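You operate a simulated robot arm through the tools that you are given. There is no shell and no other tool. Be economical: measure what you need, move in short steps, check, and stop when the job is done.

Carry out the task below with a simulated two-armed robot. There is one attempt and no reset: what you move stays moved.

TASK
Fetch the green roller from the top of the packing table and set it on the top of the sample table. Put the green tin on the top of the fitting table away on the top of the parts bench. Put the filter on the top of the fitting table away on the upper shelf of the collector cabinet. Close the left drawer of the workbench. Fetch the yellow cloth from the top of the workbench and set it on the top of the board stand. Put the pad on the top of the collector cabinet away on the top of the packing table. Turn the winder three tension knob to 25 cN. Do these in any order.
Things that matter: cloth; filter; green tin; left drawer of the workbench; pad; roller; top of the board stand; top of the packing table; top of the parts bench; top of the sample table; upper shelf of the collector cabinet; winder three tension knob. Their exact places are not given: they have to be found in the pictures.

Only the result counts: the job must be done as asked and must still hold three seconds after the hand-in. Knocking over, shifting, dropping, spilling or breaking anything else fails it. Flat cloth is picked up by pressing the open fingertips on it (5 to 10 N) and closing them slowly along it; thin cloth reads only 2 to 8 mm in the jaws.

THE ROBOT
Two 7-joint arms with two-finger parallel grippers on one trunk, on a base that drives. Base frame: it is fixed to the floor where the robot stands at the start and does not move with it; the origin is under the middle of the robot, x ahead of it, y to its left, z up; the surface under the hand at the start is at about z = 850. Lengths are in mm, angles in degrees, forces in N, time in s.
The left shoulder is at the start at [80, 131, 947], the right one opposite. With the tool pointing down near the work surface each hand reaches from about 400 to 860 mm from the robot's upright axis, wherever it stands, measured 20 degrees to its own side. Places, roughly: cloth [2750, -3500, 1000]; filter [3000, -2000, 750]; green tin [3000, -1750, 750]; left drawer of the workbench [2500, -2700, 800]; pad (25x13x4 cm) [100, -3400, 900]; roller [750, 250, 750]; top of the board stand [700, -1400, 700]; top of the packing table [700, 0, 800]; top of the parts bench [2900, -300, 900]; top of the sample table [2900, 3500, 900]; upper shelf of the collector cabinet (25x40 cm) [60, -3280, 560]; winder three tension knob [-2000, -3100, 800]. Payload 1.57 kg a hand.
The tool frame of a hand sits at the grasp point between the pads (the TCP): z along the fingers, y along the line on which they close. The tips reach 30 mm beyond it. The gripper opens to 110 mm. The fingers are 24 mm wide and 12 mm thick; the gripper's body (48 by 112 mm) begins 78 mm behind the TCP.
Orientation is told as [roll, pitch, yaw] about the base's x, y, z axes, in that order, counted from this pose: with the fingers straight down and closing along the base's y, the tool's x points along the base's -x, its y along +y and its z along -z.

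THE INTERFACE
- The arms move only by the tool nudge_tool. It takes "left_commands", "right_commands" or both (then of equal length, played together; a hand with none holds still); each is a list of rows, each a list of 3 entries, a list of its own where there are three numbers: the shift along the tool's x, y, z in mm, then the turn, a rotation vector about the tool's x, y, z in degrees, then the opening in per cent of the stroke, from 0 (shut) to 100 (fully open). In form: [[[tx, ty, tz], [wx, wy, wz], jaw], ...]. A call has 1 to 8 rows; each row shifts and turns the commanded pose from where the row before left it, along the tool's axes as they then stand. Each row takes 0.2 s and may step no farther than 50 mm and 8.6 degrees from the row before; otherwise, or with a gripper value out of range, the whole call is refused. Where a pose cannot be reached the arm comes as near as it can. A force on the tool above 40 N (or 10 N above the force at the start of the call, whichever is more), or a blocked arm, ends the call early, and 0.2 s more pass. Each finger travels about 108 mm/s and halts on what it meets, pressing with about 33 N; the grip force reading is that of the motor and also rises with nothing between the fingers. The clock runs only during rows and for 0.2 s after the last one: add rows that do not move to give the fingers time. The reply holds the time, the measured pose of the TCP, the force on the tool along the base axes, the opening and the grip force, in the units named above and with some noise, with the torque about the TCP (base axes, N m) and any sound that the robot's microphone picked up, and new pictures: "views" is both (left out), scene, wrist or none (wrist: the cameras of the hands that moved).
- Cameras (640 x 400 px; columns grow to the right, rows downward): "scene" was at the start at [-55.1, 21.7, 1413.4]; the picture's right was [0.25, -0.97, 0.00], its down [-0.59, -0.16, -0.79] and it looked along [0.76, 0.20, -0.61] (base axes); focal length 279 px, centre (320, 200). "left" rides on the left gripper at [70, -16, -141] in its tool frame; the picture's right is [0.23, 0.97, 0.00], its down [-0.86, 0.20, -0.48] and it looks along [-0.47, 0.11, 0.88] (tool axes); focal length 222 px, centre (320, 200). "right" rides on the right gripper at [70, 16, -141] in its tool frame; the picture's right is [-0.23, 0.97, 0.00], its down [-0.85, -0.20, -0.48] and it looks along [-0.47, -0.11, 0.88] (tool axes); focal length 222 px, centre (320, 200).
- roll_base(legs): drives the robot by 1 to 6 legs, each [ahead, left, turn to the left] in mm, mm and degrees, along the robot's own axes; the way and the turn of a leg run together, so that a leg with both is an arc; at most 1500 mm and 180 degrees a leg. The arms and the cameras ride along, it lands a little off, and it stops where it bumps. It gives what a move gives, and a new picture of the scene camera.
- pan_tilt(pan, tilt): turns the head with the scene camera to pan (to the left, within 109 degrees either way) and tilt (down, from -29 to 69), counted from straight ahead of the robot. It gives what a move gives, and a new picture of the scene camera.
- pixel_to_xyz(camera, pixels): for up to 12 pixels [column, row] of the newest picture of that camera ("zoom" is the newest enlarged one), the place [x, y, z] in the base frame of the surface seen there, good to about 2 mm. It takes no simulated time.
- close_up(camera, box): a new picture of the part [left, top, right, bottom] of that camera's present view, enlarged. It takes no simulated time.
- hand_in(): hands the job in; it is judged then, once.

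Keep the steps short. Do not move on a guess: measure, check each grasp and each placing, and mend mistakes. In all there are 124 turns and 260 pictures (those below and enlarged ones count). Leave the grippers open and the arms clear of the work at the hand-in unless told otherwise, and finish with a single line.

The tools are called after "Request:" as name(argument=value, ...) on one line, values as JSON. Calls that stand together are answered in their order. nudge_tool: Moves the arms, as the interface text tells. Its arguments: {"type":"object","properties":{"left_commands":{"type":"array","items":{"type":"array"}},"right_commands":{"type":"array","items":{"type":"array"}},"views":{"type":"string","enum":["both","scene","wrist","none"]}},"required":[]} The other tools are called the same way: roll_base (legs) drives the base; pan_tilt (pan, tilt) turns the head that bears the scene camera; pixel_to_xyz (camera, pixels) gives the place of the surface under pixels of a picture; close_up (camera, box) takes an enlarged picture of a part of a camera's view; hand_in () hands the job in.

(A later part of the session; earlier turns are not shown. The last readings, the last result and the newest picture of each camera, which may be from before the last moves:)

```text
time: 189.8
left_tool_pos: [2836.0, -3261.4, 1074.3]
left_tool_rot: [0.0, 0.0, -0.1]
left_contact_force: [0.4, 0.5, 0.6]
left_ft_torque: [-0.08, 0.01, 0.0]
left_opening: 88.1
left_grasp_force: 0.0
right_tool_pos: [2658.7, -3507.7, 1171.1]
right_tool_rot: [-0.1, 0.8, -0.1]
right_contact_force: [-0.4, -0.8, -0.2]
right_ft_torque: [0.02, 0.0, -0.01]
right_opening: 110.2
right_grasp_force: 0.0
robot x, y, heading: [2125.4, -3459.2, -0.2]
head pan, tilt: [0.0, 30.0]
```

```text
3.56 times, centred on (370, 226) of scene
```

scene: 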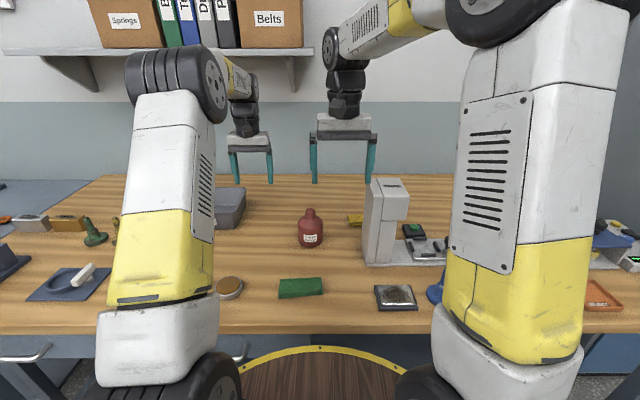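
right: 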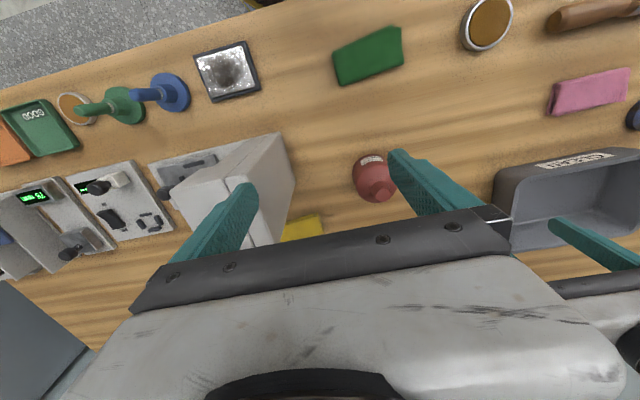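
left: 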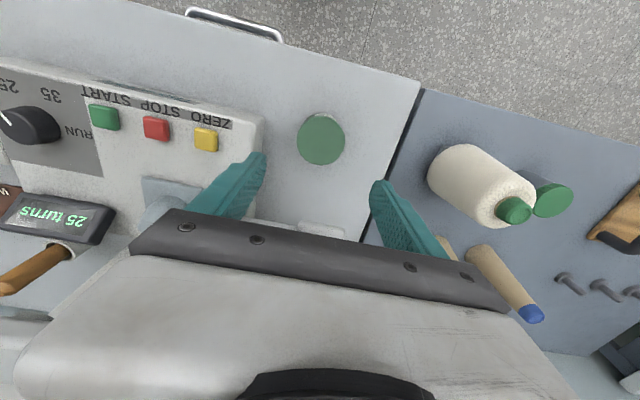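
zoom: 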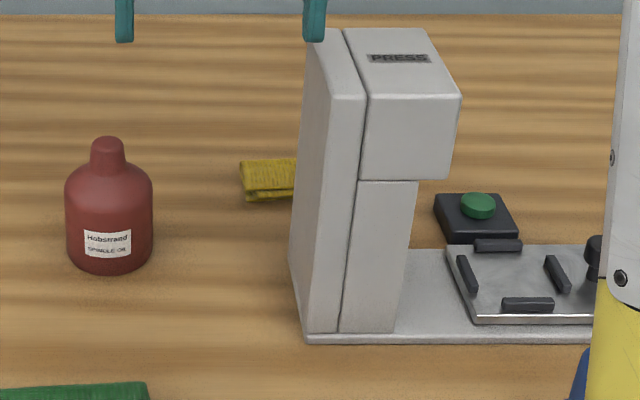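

The cloth is a folded pad at about x 2845–2900, behind the press tower. I move the right hand ahead to see it whole.

Request:
nudge_tool(right_commands=[[[-45, -10, -10], [0, 0, 0], 100], [[-45, -20, 0], [0, 0, 0], 100], [[-45, -20, 0], [0, 0, 0], 100]], views="wrist")

```text
time: 190.6
left_tool_pos: [2835.9, -3259.7, 1075.5]
left_tool_rot: [0.0, 0.1, -0.1]
left_contact_force: [-1.2, -0.3, 0.6]
left_ft_torque: [0.0, -0.04, 0.01]
left_opening: 88.1
left_grasp_force: 0.0
right_tool_pos: [2793.3, -3560.2, 1179.9]
right_tool_rot: [-0.1, 0.8, 0.0]
right_contact_force: [-0.2, 0.7, 0.3]
right_ft_torque: [-0.03, -0.05, -0.02]
right_opening: 110.0
right_grasp_force: 0.1
robot x, y, heading: [2123.4, -3457.2, -0.1]
head pan, tilt: [0.0, 30.0]
```

right: 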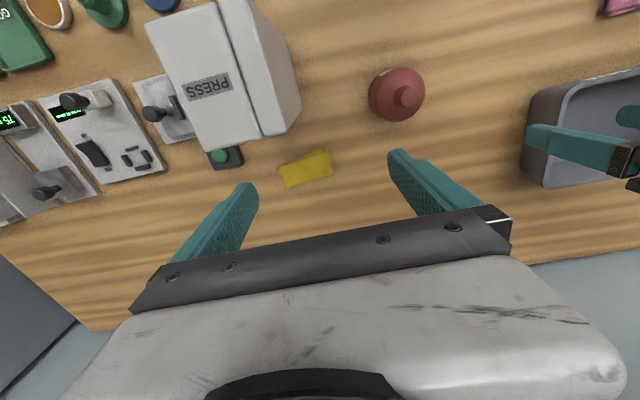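

Request:
pixel_to_xyz(camera="right", pixels=[[279, 166], [326, 152], [332, 175], [286, 187], [305, 169], [265, 130], [300, 110], [240, 10], [330, 190], [305, 200], [225, 158], [350, 170]])

Request:
close_up(camera="right", box=[220, 110, 380, 210])

```text
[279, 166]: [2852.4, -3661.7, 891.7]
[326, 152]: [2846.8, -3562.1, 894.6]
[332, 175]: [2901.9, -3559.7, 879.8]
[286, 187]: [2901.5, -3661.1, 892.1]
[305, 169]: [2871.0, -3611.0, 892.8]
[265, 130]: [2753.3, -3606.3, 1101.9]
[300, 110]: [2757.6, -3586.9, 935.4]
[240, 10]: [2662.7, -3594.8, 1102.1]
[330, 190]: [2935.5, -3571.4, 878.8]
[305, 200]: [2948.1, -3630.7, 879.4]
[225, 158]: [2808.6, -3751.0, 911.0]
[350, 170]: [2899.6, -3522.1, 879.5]
```

```text
4.00 times, centred on (300, 160) of right
```

zoom: 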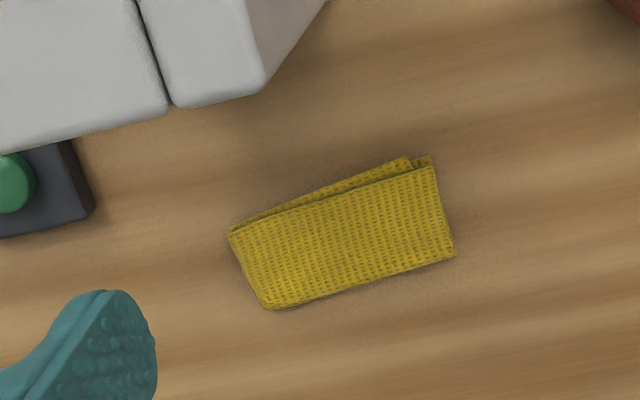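

Cloth: x 2848–2902, y −3560…−3662, top z ≈892, tower back at x≈2757. I move above its middle with a 60 mm opening, tips ~18 mm above.

Request:
nudge_tool(right_commands=[[[-45, -20, 0], [0, 0, 0], 55], [[-37, -25, 0], [0, 0, 0], 55], [[0, 0, 50], [0, -0.8, 0], 55], [[0, 0, 50], [0, 0, 0], 55], [[0, 0, 50], [0, 0, 0], 55], [[0, 0, 50], [0, 0, 0], 55], [[0, 0, 38], [0, 0, 0], 55]], views="wrist")

```text
time: 192.2
left_tool_pos: [2835.9, -3259.9, 1075.2]
left_tool_rot: [0.0, 0.0, -0.1]
left_contact_force: [0.4, 0.2, -0.7]
left_ft_torque: [0.02, -0.04, -0.03]
left_opening: 87.9
left_grasp_force: 0.2
right_tool_pos: [2867.5, -3603.8, 936.3]
right_tool_rot: [0.0, 0.0, 0.0]
right_contact_force: [-0.3, 0.0, 0.0]
right_ft_torque: [0.05, -0.07, -0.01]
right_opening: 60.6
right_grasp_force: 0.0
right hand out of reach, approached as far as the arm can: row 2
robot x, y, heading: [2126.2, -3458.5, -0.2]
head pan, tilt: [0.0, 30.0]
```

right: 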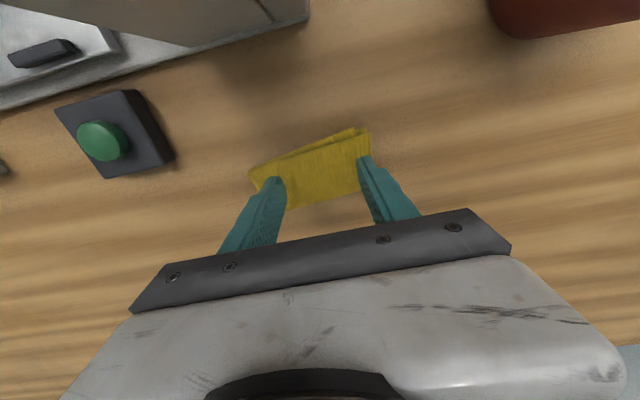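

I centre slightly and press down in small steps, watching the force.

Request:
nudge_tool(right_commands=[[[-3, -8, 6], [0, 0, 0], 50], [[0, 0, 4], [0, 0, 0], 50], [[0, 0, 3], [0, 0, 0], 50]], views="none")

```text
time: 192.9
left_tool_pos: [2836.0, -3259.7, 1075.6]
left_tool_rot: [0.0, 0.1, -0.1]
left_contact_force: [-0.2, -0.2, 0.6]
left_ft_torque: [0.01, -0.01, -0.02]
left_opening: 87.9
left_grasp_force: 0.0
right_tool_pos: [2871.9, -3608.9, 933.6]
right_tool_rot: [0.0, -0.4, 0.0]
right_contact_force: [-2.3, 0.4, 9.7]
right_ft_torque: [-0.02, 0.17, -0.05]
right_opening: 55.1
right_grasp_force: 0.1
robot x, y, heading: [2125.9, -3457.7, 0.2]
head pan, tilt: [0.0, 30.0]
stopped in row 3 (right hand): the force on the tool passed its limit at 45 N (the readings are from after the stop); the commanded pose is now the measured one
```

The force passed the limit briefly. I read it again at rest.

Request:
nudge_tool(right_commands=[[[0, 0, 0], [0, 0, 0], 50]], views="wrist")

```text
time: 193.3
left_tool_pos: [2836.2, -3259.9, 1075.3]
left_tool_rot: [0.0, 0.1, -0.1]
left_contact_force: [0.4, 0.7, -0.3]
left_ft_torque: [-0.01, -0.01, -0.02]
left_opening: 88.0
left_grasp_force: 0.0
right_tool_pos: [2873.6, -3610.0, 933.7]
right_tool_rot: [0.1, -0.4, 0.1]
right_contact_force: [-0.9, -0.2, 15.3]
right_ft_torque: [-0.03, 0.19, -0.01]
right_opening: 55.2
right_grasp_force: 0.1
robot x, y, heading: [2126.0, -3456.0, -0.1]
head pan, tilt: [0.0, 30.0]
```

right: 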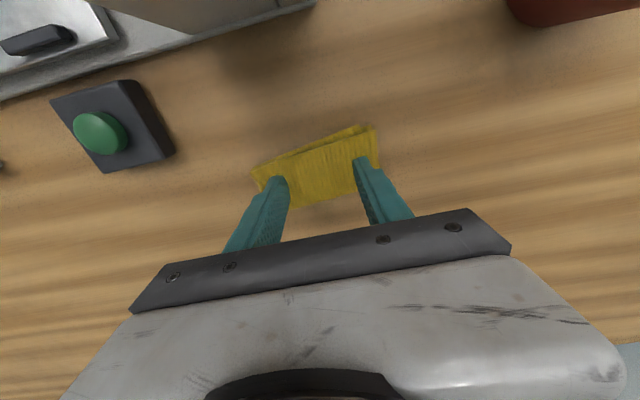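

15 N now; I ease 1 mm to get 5–10 N and close slowly along the cloth.

Request:
nudge_tool(right_commands=[[[0, 0, -1], [0, 0, 0], 45], [[0, 0, 0], [0, 0, 0], 38], [[0, 0, 0], [0, 0, 0], 31], [[0, 0, 0], [0, 0, 0], 24], [[0, 0, 0], [0, 0, 0], 17], [[0, 0, 0], [0, 0, 0], 10], [[0, 0, 0], [0, 0, 0], 4], [[0, 0, 0], [0, 0, 0], 0]], views="wrist")

```text
time: 195.1
left_tool_pos: [2834.2, -3260.4, 1075.8]
left_tool_rot: [0.0, 0.0, -0.1]
left_contact_force: [0.6, -0.5, 0.5]
left_ft_torque: [0.0, 0.01, 0.0]
left_opening: 87.9
left_grasp_force: 0.1
right_tool_pos: [2872.0, -3609.3, 933.5]
right_tool_rot: [0.0, -0.3, 0.1]
right_contact_force: [-1.6, -1.9, 15.3]
right_ft_torque: [-0.05, 0.14, -0.02]
right_opening: 0.1
right_grasp_force: 21.2
robot x, y, heading: [2125.2, -3457.9, -0.2]
head pan, tilt: [0.0, 30.0]
```

right: 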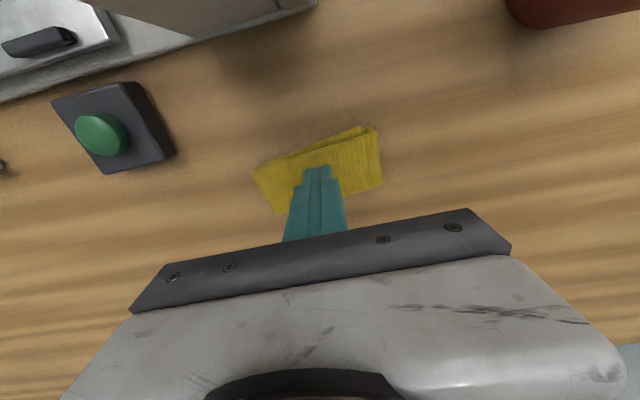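

The jaws shut on nothing, and tips are at z≈903 above the cloth, so something else may be touching. I look from the scene.

Request:
pan_tilt(pan=-15, tilt=30)

Request:
close_up(camera="scene", box=[220, 120, 420, 260])

```text
time: 195.9
left_tool_pos: [2835.4, -3260.0, 1075.2]
left_tool_rot: [0.0, -0.1, -0.1]
left_contact_force: [0.5, -0.2, 0.1]
left_ft_torque: [0.01, -0.01, -0.03]
left_opening: 88.1
left_grasp_force: 0.0
right_tool_pos: [2872.3, -3609.8, 933.4]
right_tool_rot: [0.0, -0.3, 0.0]
right_contact_force: [-1.4, -1.3, 14.1]
right_ft_torque: [-0.04, 0.09, -0.01]
right_opening: 0.0
right_grasp_force: 21.0
robot x, y, heading: [2124.8, -3460.4, 0.2]
head pan, tilt: [-15.0, 30.0]
```

scene: 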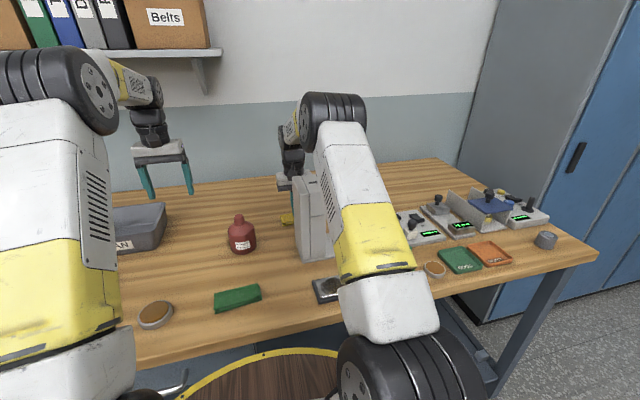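

```text
2.86 times, centred on (320, 190) of scene
```

zoom: 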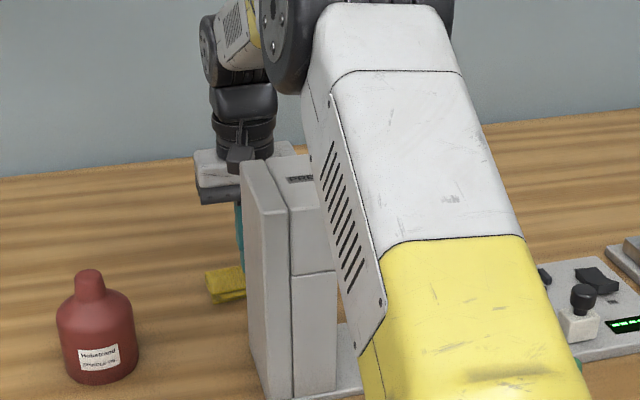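

I raise 4 mm with open jaws to see whether the force drops, and view the wrist from the left hand camera.

Request:
nudge_tool(right_commands=[[[0, 0, -2], [0, 0, 0], 0], [[0, 0, -2], [0, 0, 0], 0]], left_commands=[[[0, 0, 0], [0, 0, 0], 100], [[0, 0, 0], [0, 0, 0], 100]], views="wrist")

Request:
pixel_to_xyz(camera="scene", pixels=[[304, 180], [315, 176], [310, 190], [302, 230], [295, 175], [305, 173], [340, 180], [300, 215]])

```text
time: 196.5
left_tool_pos: [2834.9, -3258.9, 1074.7]
left_tool_rot: [0.0, 0.0, 0.0]
left_contact_force: [-0.5, -0.3, 0.2]
left_ft_torque: [0.02, 0.0, 0.02]
left_opening: 109.8
left_grasp_force: 0.0
right_tool_pos: [2870.5, -3609.7, 936.7]
right_tool_rot: [0.0, -0.2, 0.1]
right_contact_force: [1.4, -0.2, -0.2]
right_ft_torque: [-0.02, 0.01, 0.0]
right_opening: 0.0
right_grasp_force: 20.6
robot x, y, heading: [2123.7, -3459.6, -0.1]
head pan, tilt: [-15.0, 30.0]
```

right: 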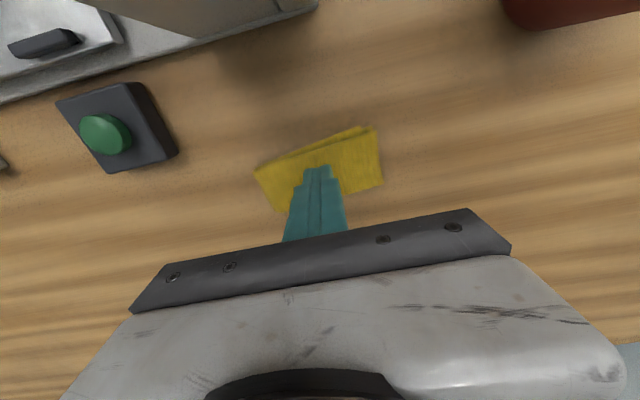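
left: 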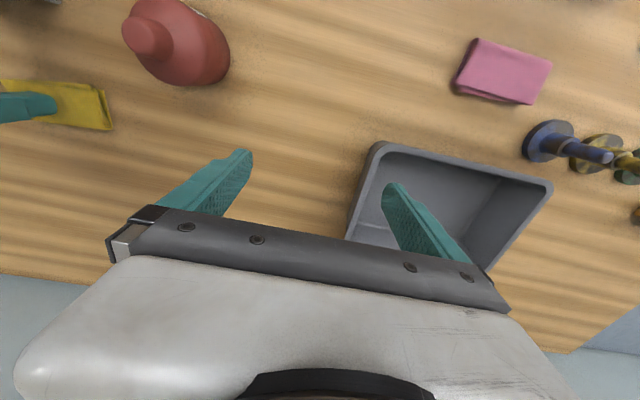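

```text
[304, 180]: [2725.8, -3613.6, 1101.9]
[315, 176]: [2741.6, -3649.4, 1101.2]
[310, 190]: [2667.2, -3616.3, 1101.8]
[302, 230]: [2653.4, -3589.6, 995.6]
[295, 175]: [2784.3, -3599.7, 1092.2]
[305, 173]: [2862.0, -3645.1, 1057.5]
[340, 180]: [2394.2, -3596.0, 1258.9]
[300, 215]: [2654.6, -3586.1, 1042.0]
```

The contact was with the cloth, but the tips slid over the folded pad. I'll straddle it across its 54 mm width instead: raise, then turn the hand 90°.

Request:
nudge_tool(right_commands=[[[0, 0, -45], [0, 0, 0], 100], [[0, 0, 0], [0, 0, 8.5], 100], [[0, 0, 0], [0, 0, 8.5], 100], [[0, 0, 0], [0, 0, 8.5], 100], [[0, 0, 0], [0, 0, 8.5], 100], [[0, 0, 0], [0, 0, 8.5], 100], [[0, 0, 0], [0, 0, 8.5], 100], [[0, 0, 0], [0, 0, 8.5], 100]], views="none")

Request:
nudge_tool(right_commands=[[[0, 0, 0], [0, 0, 8.5], 100], [[0, 0, 0], [0, 0, 8.5], 100], [[0, 0, 0], [0, 0, 8.5], 100], [[0, 0, 0], [0, 0, 5], 100]], views="both")

```text
time: 198.3
left_tool_pos: [2835.4, -3260.7, 1075.9]
left_tool_rot: [0.0, -0.1, -0.1]
left_contact_force: [0.9, 0.4, -0.1]
left_ft_torque: [0.01, -0.04, 0.0]
left_opening: 109.8
left_grasp_force: 0.1
right_tool_pos: [2872.4, -3609.9, 981.7]
right_tool_rot: [0.2, 0.0, -59.6]
right_contact_force: [0.8, 0.4, -0.8]
right_ft_torque: [0.01, 0.0, 0.02]
right_opening: 109.9
right_grasp_force: 0.1
robot x, y, heading: [2128.8, -3458.9, 0.2]
head pan, tilt: [-15.0, 30.0]
```

```text
time: 199.3
left_tool_pos: [2835.9, -3261.4, 1075.9]
left_tool_rot: [0.0, 0.0, -0.1]
left_contact_force: [0.2, 0.3, 0.5]
left_ft_torque: [-0.01, 0.01, -0.01]
left_opening: 109.8
left_grasp_force: 0.0
right_tool_pos: [2871.1, -3609.0, 981.5]
right_tool_rot: [0.2, 0.1, -90.2]
right_contact_force: [0.4, -0.2, -0.7]
right_ft_torque: [0.0, 0.0, 0.02]
right_opening: 110.1
right_grasp_force: 0.0
robot x, y, heading: [2127.4, -3458.3, 0.3]
head pan, tilt: [-15.0, 30.0]
```

scene: 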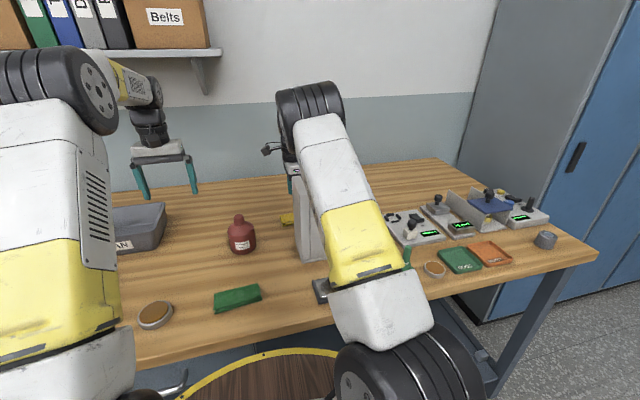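
right: 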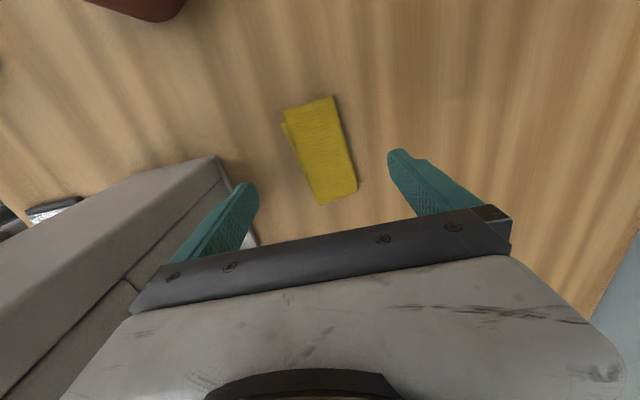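

The hand is turned. I measure the cloth and tower from here.

Request:
pixel_to_xyz(camera="right", pixels=[[286, 112], [332, 97], [356, 190], [318, 203], [320, 150], [215, 158], [250, 235], [150, 200], [295, 170], [360, 170]])

Request:
close_up(camera="scene", box=[220, 100, 420, 280])

```text
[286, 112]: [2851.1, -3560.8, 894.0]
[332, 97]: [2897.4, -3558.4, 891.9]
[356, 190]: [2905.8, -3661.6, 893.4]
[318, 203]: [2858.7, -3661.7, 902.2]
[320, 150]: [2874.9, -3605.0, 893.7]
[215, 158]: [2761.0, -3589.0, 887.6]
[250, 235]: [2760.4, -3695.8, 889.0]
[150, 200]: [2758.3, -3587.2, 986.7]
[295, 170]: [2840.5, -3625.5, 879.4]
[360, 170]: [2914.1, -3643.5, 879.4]
```

```text
2.22 times, centred on (320, 190) of scene
```

zoom: 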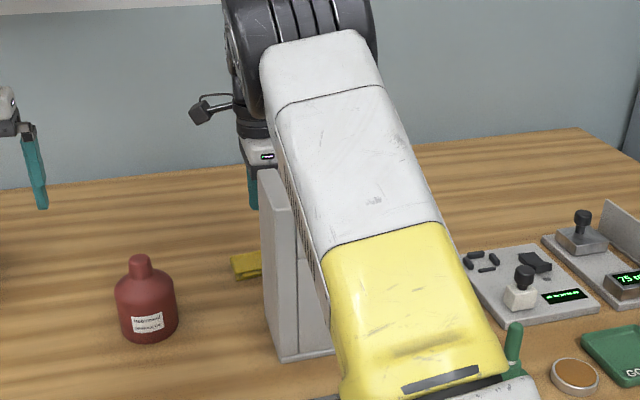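

Cloth x 2846–2905. I centre (+4 mm) and descend to TCP z≈915, jaws wide, then close slowly.

Request:
nudge_tool(right_commands=[[[0, 5, 30], [0, 0, 0], 100], [[0, 0, 26], [0, 0, 0], 100], [[0, 0, 8], [0, 0, 0], 100]], views="wrist")

```text
time: 200.1
left_tool_pos: [2835.3, -3260.5, 1074.2]
left_tool_rot: [0.0, -0.1, -0.1]
left_contact_force: [-0.2, -0.4, -0.1]
left_ft_torque: [-0.02, 0.01, 0.04]
left_opening: 110.0
left_grasp_force: 0.1
right_tool_pos: [2877.4, -3609.2, 918.4]
right_tool_rot: [0.4, 0.0, -90.0]
right_contact_force: [0.3, 0.0, -0.4]
right_ft_torque: [0.01, 0.01, -0.02]
right_opening: 109.8
right_grasp_force: 0.1
robot x, y, heading: [2124.6, -3461.1, 0.0]
head pan, tilt: [-15.0, 30.0]
```

right: 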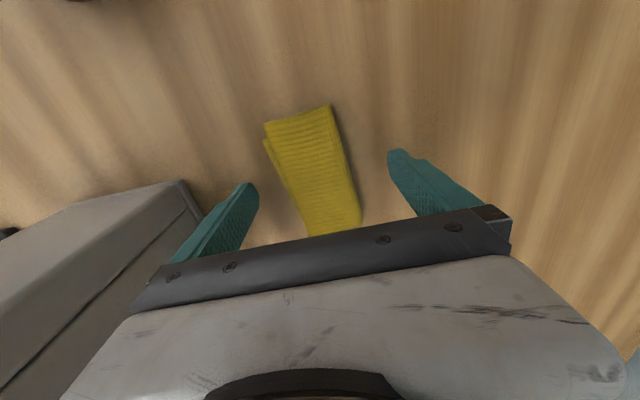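

No contact. 4 mm lower, then close slowly.

Request:
nudge_tool(right_commands=[[[0, 0, 4], [0, 0, 0], 85], [[0, 0, 0], [0, 0, 0], 70], [[0, 0, 0], [0, 0, 0], 58], [[0, 0, 0], [0, 0, 0], 48], [[0, 0, 0], [0, 0, 0], 38], [[0, 0, 0], [0, 0, 0], 28], [[0, 0, 0], [0, 0, 0], 18], [[0, 0, 0], [0, 0, 0], 10]], views="wrist")

```text
time: 201.9
left_tool_pos: [2836.3, -3260.0, 1076.5]
left_tool_rot: [0.0, 0.0, -0.1]
left_contact_force: [0.6, 0.5, -0.1]
left_ft_torque: [0.0, 0.02, 0.01]
left_opening: 110.0
left_grasp_force: 0.1
right_tool_pos: [2878.2, -3610.4, 914.3]
right_tool_rot: [0.2, -0.1, -90.0]
right_contact_force: [0.6, 0.3, 0.0]
right_ft_torque: [-0.03, -0.02, -0.01]
right_opening: 56.6
right_grasp_force: 32.7
robot x, y, heading: [2124.6, -3457.4, 0.2]
head pan, tilt: [-15.0, 30.0]
```

right: 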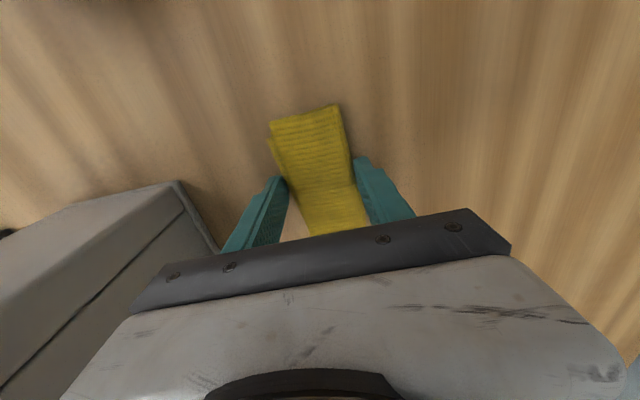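

Gripped firmly at 57 mm. I lift straight up 260 mm.

Request:
nudge_tool(right_commands=[[[0, 0, -30], [0, 0, 0], 10], [[0, 0, -45], [0, 0, 0], 10], [[0, 0, -45], [0, 0, 0], 10], [[0, 0, -45], [0, 0, 0], 10], [[0, 0, -45], [0, 0, 0], 10], [[0, 0, -40], [0, 0, 0], 10]], views="both")

```text
time: 203.3
left_tool_pos: [2835.7, -3260.9, 1074.8]
left_tool_rot: [0.0, 0.0, -0.1]
left_contact_force: [-0.5, -0.7, -0.2]
left_ft_torque: [0.03, -0.02, 0.04]
left_opening: 109.9
left_grasp_force: 0.3
right_tool_pos: [2876.3, -3609.5, 1164.6]
right_tool_rot: [0.2, 0.0, -90.0]
right_contact_force: [0.1, -0.1, -0.2]
right_ft_torque: [-0.02, 0.01, 0.01]
right_opening: 56.0
right_grasp_force: 32.9
robot x, y, heading: [2123.1, -3458.2, -0.1]
head pan, tilt: [-15.0, 30.0]
```

scene: 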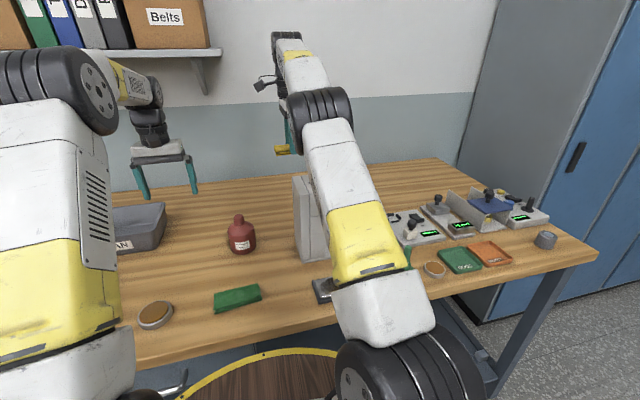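
right: 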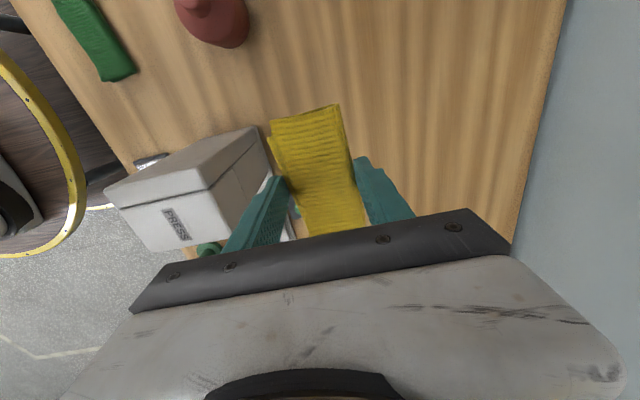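

Cloth held. I back out and turn round to face the collector cabinet, to look at it from afar.

Request:
roll_base(legs=[[-650, 0, 0], [0, 0, 90], [0, 0, 85]])

Request:
pan_tilt(pan=0, tilt=20)

Request:
pan_tilt(pan=-50, tilt=20)

```text
time: 214.2
left_tool_pos: [752.6, -3574.2, 1074.7]
left_tool_rot: [0.0, 0.0, 173.3]
left_contact_force: [0.6, 0.5, 0.4]
left_ft_torque: [0.01, -0.01, 0.01]
left_opening: 110.0
left_grasp_force: 0.0
right_tool_pos: [753.4, -3223.0, 1164.0]
right_tool_rot: [0.2, 0.0, 83.3]
right_contact_force: [-0.4, 0.1, -0.5]
right_ft_torque: [-0.02, -0.03, 0.01]
right_opening: 54.8
right_grasp_force: 33.0
robot x, y, heading: [1480.1, -3466.0, 173.2]
head pan, tilt: [-15.0, 30.0]
```

scene: 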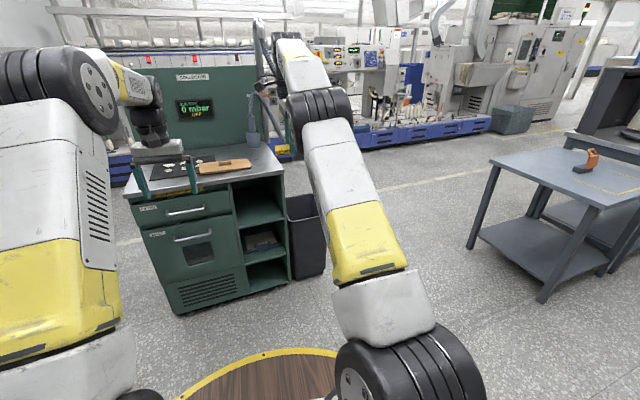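

```text
time: 215.0
left_tool_pos: [751.1, -3573.4, 1075.4]
left_tool_rot: [0.0, 0.0, 173.3]
left_contact_force: [-0.1, -0.5, 0.8]
left_ft_torque: [0.01, -0.01, -0.02]
left_opening: 110.0
left_grasp_force: 0.1
right_tool_pos: [753.1, -3221.1, 1163.5]
right_tool_rot: [0.2, 0.0, 83.4]
right_contact_force: [0.2, -0.5, -0.1]
right_ft_torque: [0.01, 0.0, 0.03]
right_opening: 54.6
right_grasp_force: 33.7
robot x, y, heading: [1480.4, -3461.8, 173.6]
head pan, tilt: [0.0, 20.0]
```

scene: 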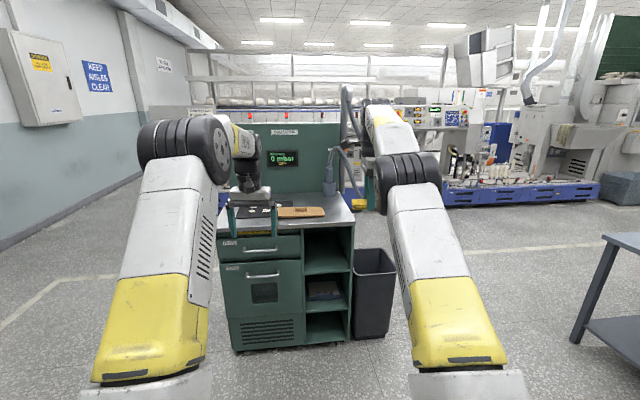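

```text
time: 216.2
left_tool_pos: [751.8, -3574.6, 1075.0]
left_tool_rot: [0.0, 0.0, 173.4]
left_contact_force: [0.4, 0.0, -0.4]
left_ft_torque: [0.01, -0.01, 0.02]
left_opening: 110.4
left_grasp_force: 0.1
right_tool_pos: [752.8, -3222.5, 1162.8]
right_tool_rot: [0.3, 0.1, 83.4]
right_contact_force: [0.8, -0.8, -0.5]
right_ft_torque: [-0.01, -0.01, 0.03]
right_opening: 54.9
right_grasp_force: 32.8
robot x, y, heading: [1481.3, -3459.4, 173.0]
head pan, tilt: [-50.0, 20.0]
```

scene: 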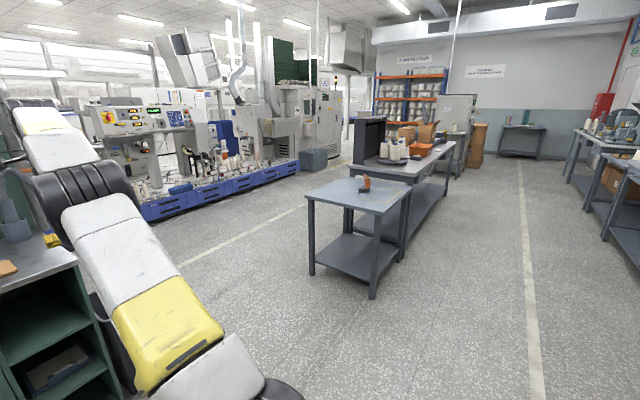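

The collector cabinet (open shelves at its right front) is in view ahead; the table with the orange thing is likely the board stand. I look at the cabinet closely.

Request:
pan_tilt(pan=0, tilt=25)

Request:
close_up(camera="scene", box=[210, 150, 370, 330])

Request:
close_up(camera="scene", box=[210, 150, 360, 210])

```text
time: 217.3
left_tool_pos: [752.6, -3574.0, 1075.6]
left_tool_rot: [0.0, 0.0, 173.4]
left_contact_force: [0.5, 0.8, 0.3]
left_ft_torque: [-0.01, -0.01, 0.0]
left_opening: 110.0
left_grasp_force: 0.1
right_tool_pos: [754.2, -3222.5, 1163.2]
right_tool_rot: [0.2, 0.0, 83.3]
right_contact_force: [0.2, 0.1, 0.2]
right_ft_torque: [-0.02, 0.0, 0.02]
right_opening: 54.5
right_grasp_force: 33.0
robot x, y, heading: [1477.7, -3461.5, 173.4]
head pan, tilt: [0.0, 25.0]
```

scene: 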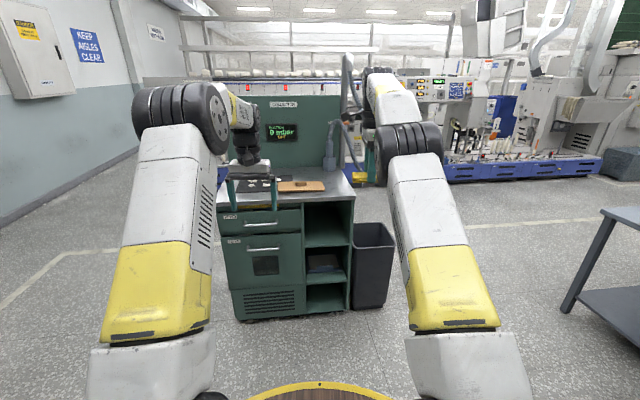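

```text
2.22 times, centred on (290, 240) of scene
```

zoom: 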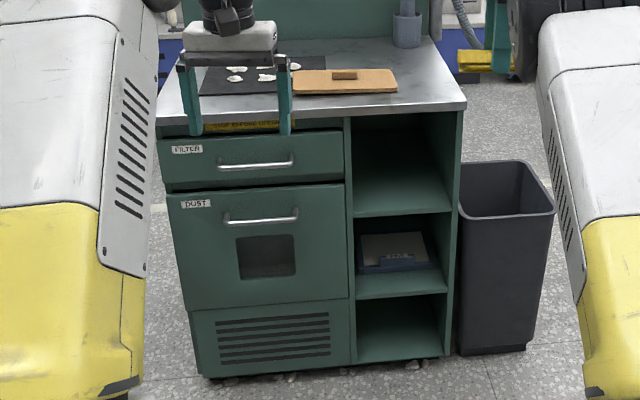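

```text
4.27 times, centred on (285, 180) of scene
```

zoom: 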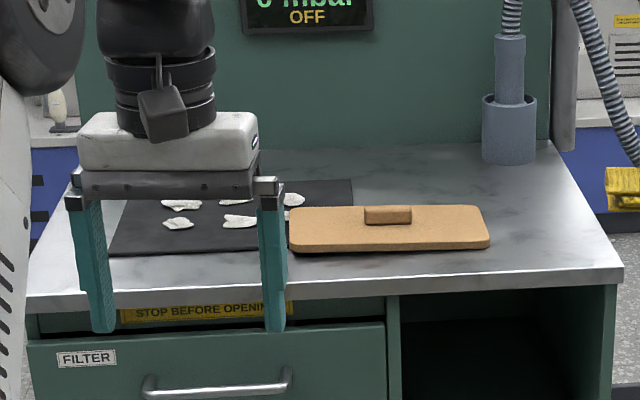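

Now clear: the cabinet has a FILTER drawer and the same kind of framed panel lies on its lower shelf, so the blue-framed panel on the fitting table is the filter. The pad is the tan block with a grip on top. I measure shelf and pad.

Request:
pixel_to_xyz(camera="scene", pixels=[[303, 183], [303, 187], [280, 188], [325, 188], [320, 240], [305, 205], [350, 203], [325, 246], [306, 246], [349, 244], [323, 262], [323, 280]])

Request:
pan_tilt(pan=-55, tilt=25)

Request:
close_up(camera="scene", box=[320, 100, 560, 300])

```text
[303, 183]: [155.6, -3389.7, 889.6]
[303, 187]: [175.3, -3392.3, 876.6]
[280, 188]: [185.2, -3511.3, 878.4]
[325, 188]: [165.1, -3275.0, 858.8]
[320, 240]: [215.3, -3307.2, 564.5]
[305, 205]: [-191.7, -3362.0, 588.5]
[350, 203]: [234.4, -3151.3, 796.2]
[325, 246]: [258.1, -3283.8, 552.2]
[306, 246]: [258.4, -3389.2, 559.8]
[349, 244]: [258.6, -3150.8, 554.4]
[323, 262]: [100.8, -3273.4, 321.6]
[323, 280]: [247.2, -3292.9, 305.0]
```

```text
time: 218.6
left_tool_pos: [752.1, -3574.8, 1074.4]
left_tool_rot: [0.0, 0.0, 173.3]
left_contact_force: [-0.1, -0.6, -0.6]
left_ft_torque: [-0.03, -0.02, -0.02]
left_opening: 110.2
left_grasp_force: 0.1
right_tool_pos: [753.8, -3223.9, 1164.3]
right_tool_rot: [0.2, 0.0, 83.4]
right_contact_force: [-0.1, 0.8, -0.1]
right_ft_torque: [0.0, -0.01, -0.02]
right_opening: 54.8
right_grasp_force: 32.9
robot x, y, heading: [1478.9, -3459.5, 173.5]
head pan, tilt: [-55.0, 25.0]
```

scene: 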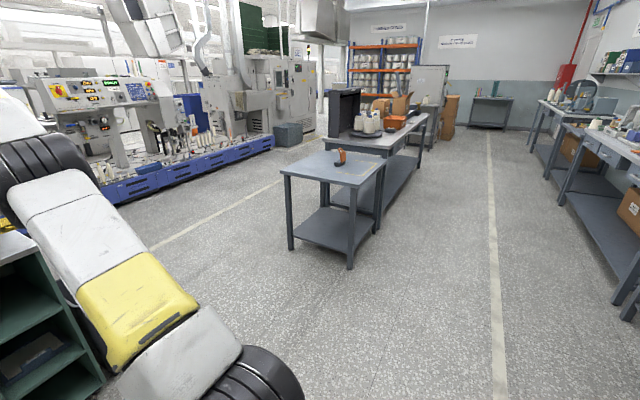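

```text
2.00 times, centred on (440, 200) of scene
```

zoom: 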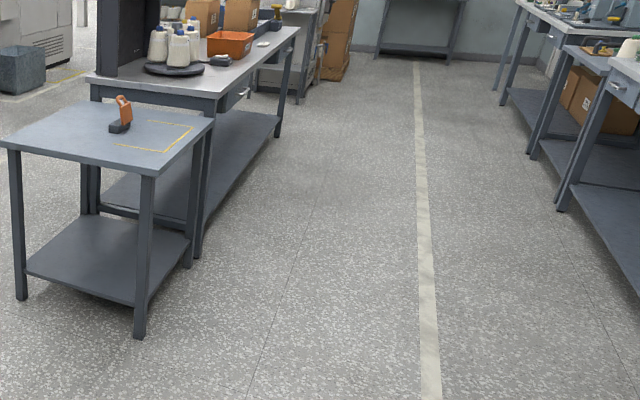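

I measure the board stand table.

Request:
pixel_to_xyz(camera="zoom", pixels=[[5, 142], [155, 168], [205, 120], [85, 103], [60, 140], [120, 128], [170, 140], [60, 120]])

```text
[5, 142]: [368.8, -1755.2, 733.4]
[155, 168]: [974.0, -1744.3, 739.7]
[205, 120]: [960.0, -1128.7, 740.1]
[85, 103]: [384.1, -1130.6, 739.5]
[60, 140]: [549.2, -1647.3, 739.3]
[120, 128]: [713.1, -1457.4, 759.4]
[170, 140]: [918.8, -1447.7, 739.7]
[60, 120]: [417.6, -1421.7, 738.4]
```

Board stand: x 369–974, y −1755…−1130, top z 740. I'll set the cloth near (780,−1600). I drive to its south side.

Request:
roll_base(legs=[[0, 0, -83.4], [1100, 0, 0], [0, 850, 0]])

Request:
pan_tilt(pan=0, tilt=38)

```text
time: 231.8
left_tool_pos: [425.0, -1686.3, 1074.9]
left_tool_rot: [0.0, 0.0, 91.2]
left_contact_force: [0.0, 0.4, 0.0]
left_ft_torque: [-0.03, 0.01, -0.04]
left_opening: 109.9
left_grasp_force: 0.0
right_tool_pos: [773.1, -1639.8, 1163.5]
right_tool_rot: [0.2, 0.0, 1.2]
right_contact_force: [-0.2, 0.1, -0.4]
right_ft_torque: [0.01, 0.01, 0.02]
right_opening: 54.4
right_grasp_force: 33.3
robot x, y, heading: [637.7, -2393.1, 90.9]
head pan, tilt: [-55.0, 25.0]
```

scene: 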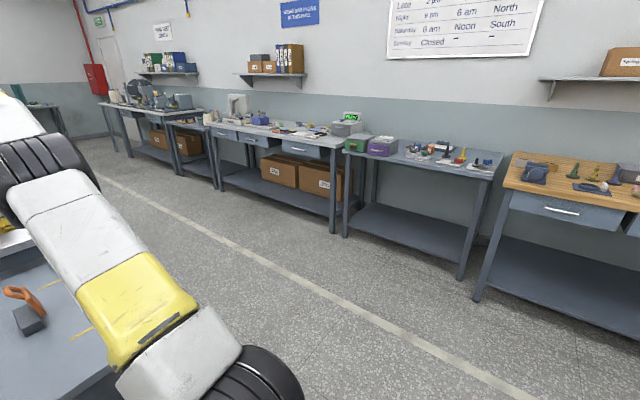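

```text
time: 233.0
left_tool_pos: [426.0, -1686.2, 1074.2]
left_tool_rot: [0.0, 0.0, 91.0]
left_contact_force: [0.1, -0.9, -0.2]
left_ft_torque: [0.02, -0.02, 0.0]
left_opening: 109.9
left_grasp_force: 0.0
right_tool_pos: [774.1, -1640.4, 1163.7]
right_tool_rot: [0.3, 0.0, 1.1]
right_contact_force: [0.3, 0.8, -0.6]
right_ft_torque: [0.0, 0.01, 0.0]
right_opening: 54.9
right_grasp_force: 33.2
robot x, y, heading: [638.4, -2393.5, 91.1]
head pan, tilt: [0.0, 38.0]
```

scene: 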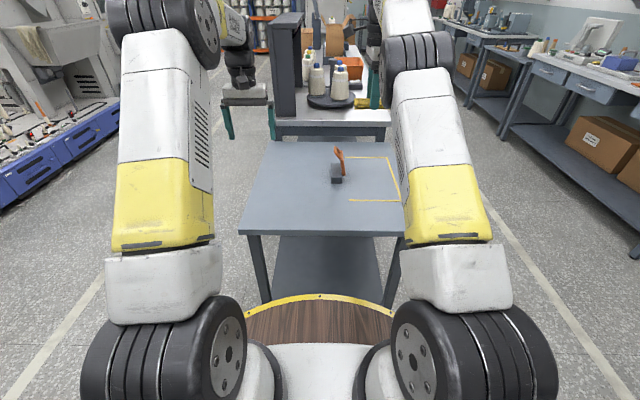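

Hand at (773,−1640), clear of the yellow outline and the padlock. I lower the cloth.

Request:
nudge_tool(right_commands=[[[0, 0, 50], [0, 0, 0], 10], [[0, 0, 50], [0, 0, 0], 10], [[0, 0, 50], [0, 0, 0], 10], [[0, 0, 50], [0, 0, 0], 10], [[0, 0, 50], [0, 0, 0], 10], [[0, 0, 50], [0, 0, 0], 10], [[0, 0, 50], [0, 0, 0], 10], [[0, 0, 30], [0, 0, 0], 10]], views="wrist")

```text
time: 234.8
left_tool_pos: [424.7, -1687.6, 1076.1]
left_tool_rot: [0.0, 0.0, 91.0]
left_contact_force: [0.7, -0.1, 0.1]
left_ft_torque: [0.02, -0.03, 0.03]
left_opening: 109.9
left_grasp_force: 0.2
right_tool_pos: [772.7, -1636.6, 782.0]
right_tool_rot: [0.3, 0.0, 1.1]
right_contact_force: [-0.2, -0.4, 0.0]
right_ft_torque: [0.02, 0.02, 0.0]
right_opening: 54.6
right_grasp_force: 32.8
robot x, y, heading: [638.4, -2393.2, 91.0]
head pan, tilt: [0.0, 38.0]
```

right: 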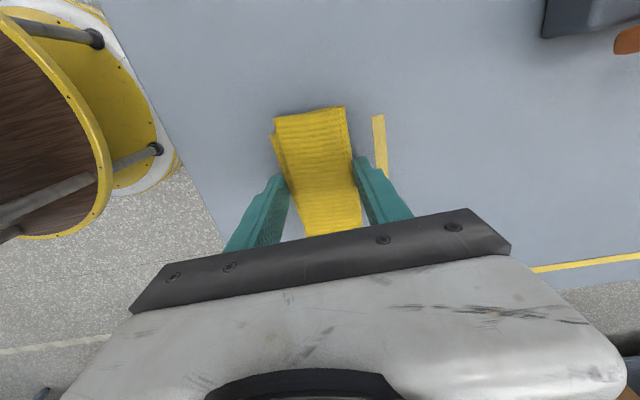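

I lower to contact in small steps.

Request:
nudge_tool(right_commands=[[[0, 0, 3], [0, 0, 0], 10], [[0, 0, 2], [0, 0, 0], 10], [[0, 0, 2], [0, 0, 0], 10]], views="none")

```text
time: 235.6
left_tool_pos: [424.8, -1686.5, 1076.6]
left_tool_rot: [0.0, 0.1, 91.2]
left_contact_force: [0.5, -0.1, -0.7]
left_ft_torque: [-0.01, 0.0, 0.0]
left_opening: 110.1
left_grasp_force: 0.1
right_tool_pos: [773.5, -1638.3, 775.8]
right_tool_rot: [0.3, 0.0, 1.2]
right_contact_force: [0.1, -0.9, 0.3]
right_ft_torque: [0.03, -0.02, 0.01]
right_opening: 54.8
right_grasp_force: 32.6
robot x, y, heading: [638.4, -2394.1, 90.8]
head pan, tilt: [0.0, 38.0]
```

Within a millimetre or two of the surface (775 vs 775 expected). I go 1 mm lower, release and rise.

Request:
nudge_tool(right_commands=[[[0, 0, 1], [0, 0, 0], 40], [[0, 0, 0], [0, 0, 0], 80], [[0, 0, 0], [0, 0, 0], 90], [[0, 0, -40], [0, 0, 0], 90], [[0, 0, -50], [0, 0, 0], 90], [[0, 0, -50], [0, 0, 0], 90], [[0, 0, -50], [0, 0, 0], 90], [[0, 0, -50], [0, 0, 0], 90]], views="wrist")

```text
time: 237.4
left_tool_pos: [425.0, -1686.5, 1075.6]
left_tool_rot: [-0.1, 0.0, 91.1]
left_contact_force: [-0.1, -0.6, -0.1]
left_ft_torque: [-0.06, 0.01, 0.02]
left_opening: 110.4
left_grasp_force: 0.1
right_tool_pos: [773.1, -1639.2, 1014.1]
right_tool_rot: [0.2, -0.1, 1.2]
right_contact_force: [-0.4, 0.2, 0.1]
right_ft_torque: [0.01, 0.02, -0.01]
right_opening: 98.9
right_grasp_force: 0.1
robot x, y, heading: [636.7, -2393.7, 91.2]
head pan, tilt: [0.0, 38.0]
```

right: 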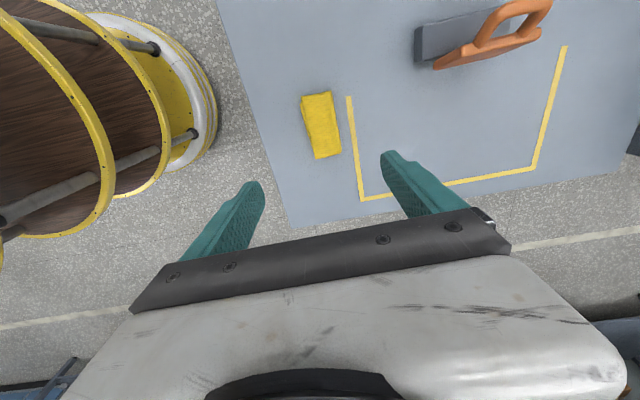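

The cloth lies on the board stand. Next is the filter at the fitting table. I raise the right hand and drive there.

Request:
nudge_tool(right_commands=[[[0, 0, -50], [0, 0, 0], 100], [[0, 0, -30], [0, 0, 0], 100]], views="none")

Request:
roll_base(legs=[[0, 0, -91.2], [1080, 0, 0], [0, 480, 0], [520, 0, 0]])

```text
time: 238.0
left_tool_pos: [426.2, -1687.3, 1075.2]
left_tool_rot: [0.0, 0.0, 91.1]
left_contact_force: [0.2, 0.9, -0.3]
left_ft_torque: [0.0, 0.0, 0.0]
left_opening: 110.1
left_grasp_force: 0.2
right_tool_pos: [774.2, -1639.5, 1095.2]
right_tool_rot: [0.2, -0.1, 1.3]
right_contact_force: [-0.4, -0.1, 0.9]
right_ft_torque: [-0.02, -0.01, 0.03]
right_opening: 110.0
right_grasp_force: 0.0
robot x, y, heading: [636.4, -2396.0, 91.1]
head pan, tilt: [0.0, 38.0]
```

```text
time: 252.5
left_tool_pos: [2940.8, -1664.8, 1074.3]
left_tool_rot: [0.0, 0.0, 2.0]
left_contact_force: [0.6, -0.6, 0.3]
left_ft_torque: [-0.04, 0.0, 0.02]
left_opening: 109.8
left_grasp_force: 0.1
right_tool_pos: [2993.0, -2013.6, 1095.0]
right_tool_rot: [0.5, 0.0, -87.9]
right_contact_force: [0.3, -0.3, -0.3]
right_ft_torque: [-0.01, 0.0, 0.0]
right_opening: 110.0
right_grasp_force: 0.0
robot x, y, heading: [2237.6, -1888.7, 2.1]
head pan, tilt: [0.0, 38.0]
```

scene: 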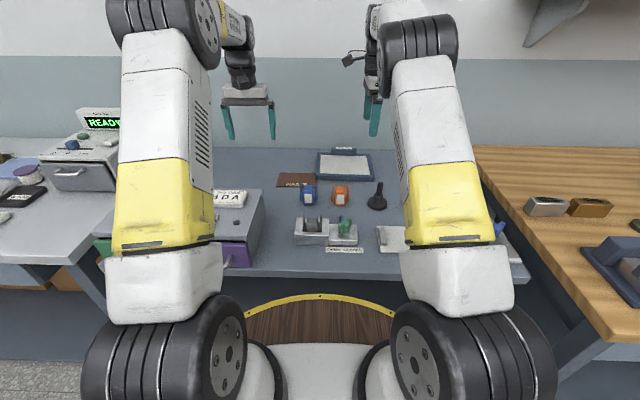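

I zoom at the filter and measure it, as well as base and table edges.

Request:
close_up(camera="scene", box=[295, 135, 395, 215])

Request:
pixel_to_xyz(camera="zoom", pixels=[[310, 88], [250, 90], [368, 90], [310, 98], [310, 105], [145, 120], [460, 120], [500, 245], [140, 250], [310, 235], [310, 215], [310, 160]])

Request:
pixel_to_xyz(camera="scene", pixels=[[320, 296], [290, 290], [320, 285], [320, 275]])

```text
5.00 times, centred on (345, 175) of scene
```

zoom: 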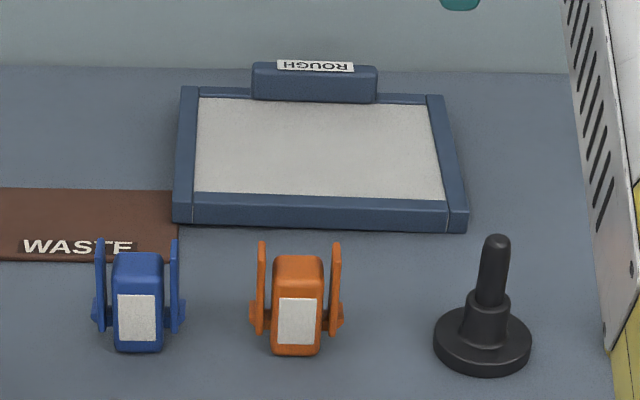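

```text
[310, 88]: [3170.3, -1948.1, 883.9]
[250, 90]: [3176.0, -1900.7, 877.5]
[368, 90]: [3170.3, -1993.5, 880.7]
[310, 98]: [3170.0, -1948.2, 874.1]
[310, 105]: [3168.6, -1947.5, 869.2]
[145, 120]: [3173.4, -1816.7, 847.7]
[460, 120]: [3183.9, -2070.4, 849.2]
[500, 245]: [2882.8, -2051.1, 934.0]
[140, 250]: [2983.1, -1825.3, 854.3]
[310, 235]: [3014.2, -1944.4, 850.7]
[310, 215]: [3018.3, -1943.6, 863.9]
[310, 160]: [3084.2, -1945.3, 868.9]
```

```text
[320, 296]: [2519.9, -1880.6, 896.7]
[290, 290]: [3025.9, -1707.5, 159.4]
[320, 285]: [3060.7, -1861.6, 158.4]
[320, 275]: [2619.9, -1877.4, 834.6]
```

The handle's front face is at x≈3170, y −1900…−1994, top z≈897: near the reach limit. I bring the base 70 mm closer with the right shoulder in line with it.

Request:
roll_base(legs=[[68, 70, -2.1]])

Request:
nudge_tool(right_commands=[[[0, 0, 0], [0, 0, 0], 100]], views="wrist")

```text
time: 253.6
left_tool_pos: [3015.9, -1621.3, 1075.5]
left_tool_rot: [0.1, 0.0, -0.2]
left_contact_force: [-0.1, -0.5, -0.3]
left_ft_torque: [-0.01, -0.02, -0.02]
left_opening: 110.1
left_grasp_force: 0.0
right_tool_pos: [3056.0, -1970.0, 1095.3]
right_tool_rot: [0.2, 0.0, -90.1]
right_contact_force: [1.2, -0.3, -0.4]
right_ft_torque: [-0.01, -0.02, -0.01]
right_opening: 110.0
right_grasp_force: 0.0
robot x, y, heading: [2304.0, -1819.0, -0.2]
head pan, tilt: [0.0, 38.0]
```

scene: 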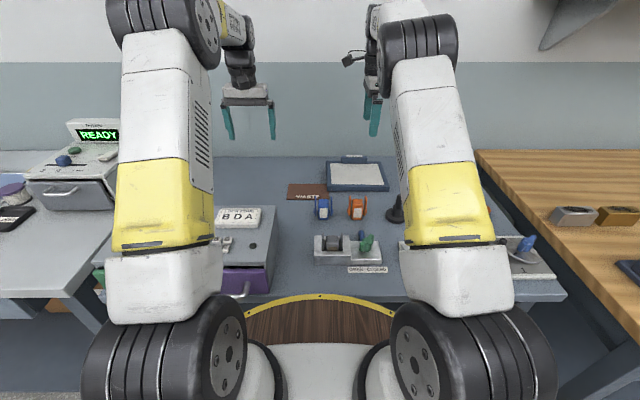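

```text
time: 254.0
left_tool_pos: [3016.5, -1620.8, 1075.3]
left_tool_rot: [0.0, 0.0, -0.2]
left_contact_force: [-0.3, -0.8, -0.2]
left_ft_torque: [0.01, 0.01, 0.03]
left_opening: 110.0
left_grasp_force: 0.0
right_tool_pos: [3055.6, -1971.9, 1095.1]
right_tool_rot: [0.2, 0.0, -90.1]
right_contact_force: [0.8, 0.0, 0.2]
right_ft_torque: [0.0, -0.03, -0.05]
right_opening: 110.0
right_grasp_force: 0.0
robot x, y, heading: [2306.5, -1815.6, -0.1]
head pan, tilt: [0.0, 38.0]
```

right: 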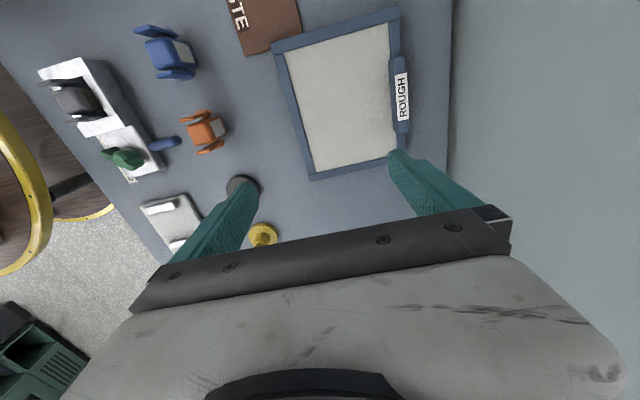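

I measure the handle from above with the wrist camera.

Request:
pixel_to_xyz(camera="right", pixels=[[402, 97], [393, 97], [411, 97], [395, 60], [406, 130], [390, 97], [417, 110], [280, 50], [398, 12], [312, 175], [345, 90], [268, 50]])

Request:
close_up(camera="right", box=[340, 20, 460, 170])

```text
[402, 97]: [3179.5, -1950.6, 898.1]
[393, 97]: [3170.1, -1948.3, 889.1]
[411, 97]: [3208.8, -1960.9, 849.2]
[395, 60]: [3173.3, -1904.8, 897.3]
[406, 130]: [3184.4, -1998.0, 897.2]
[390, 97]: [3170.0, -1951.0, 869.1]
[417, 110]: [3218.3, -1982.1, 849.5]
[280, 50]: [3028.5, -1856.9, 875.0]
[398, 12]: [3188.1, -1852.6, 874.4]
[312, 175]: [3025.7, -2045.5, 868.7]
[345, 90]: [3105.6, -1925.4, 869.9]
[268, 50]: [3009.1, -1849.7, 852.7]
```

```text
2.67 times, centred on (400, 95) of right
```

zoom: 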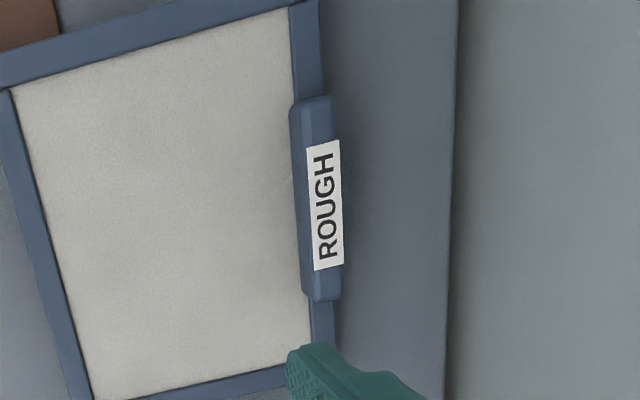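

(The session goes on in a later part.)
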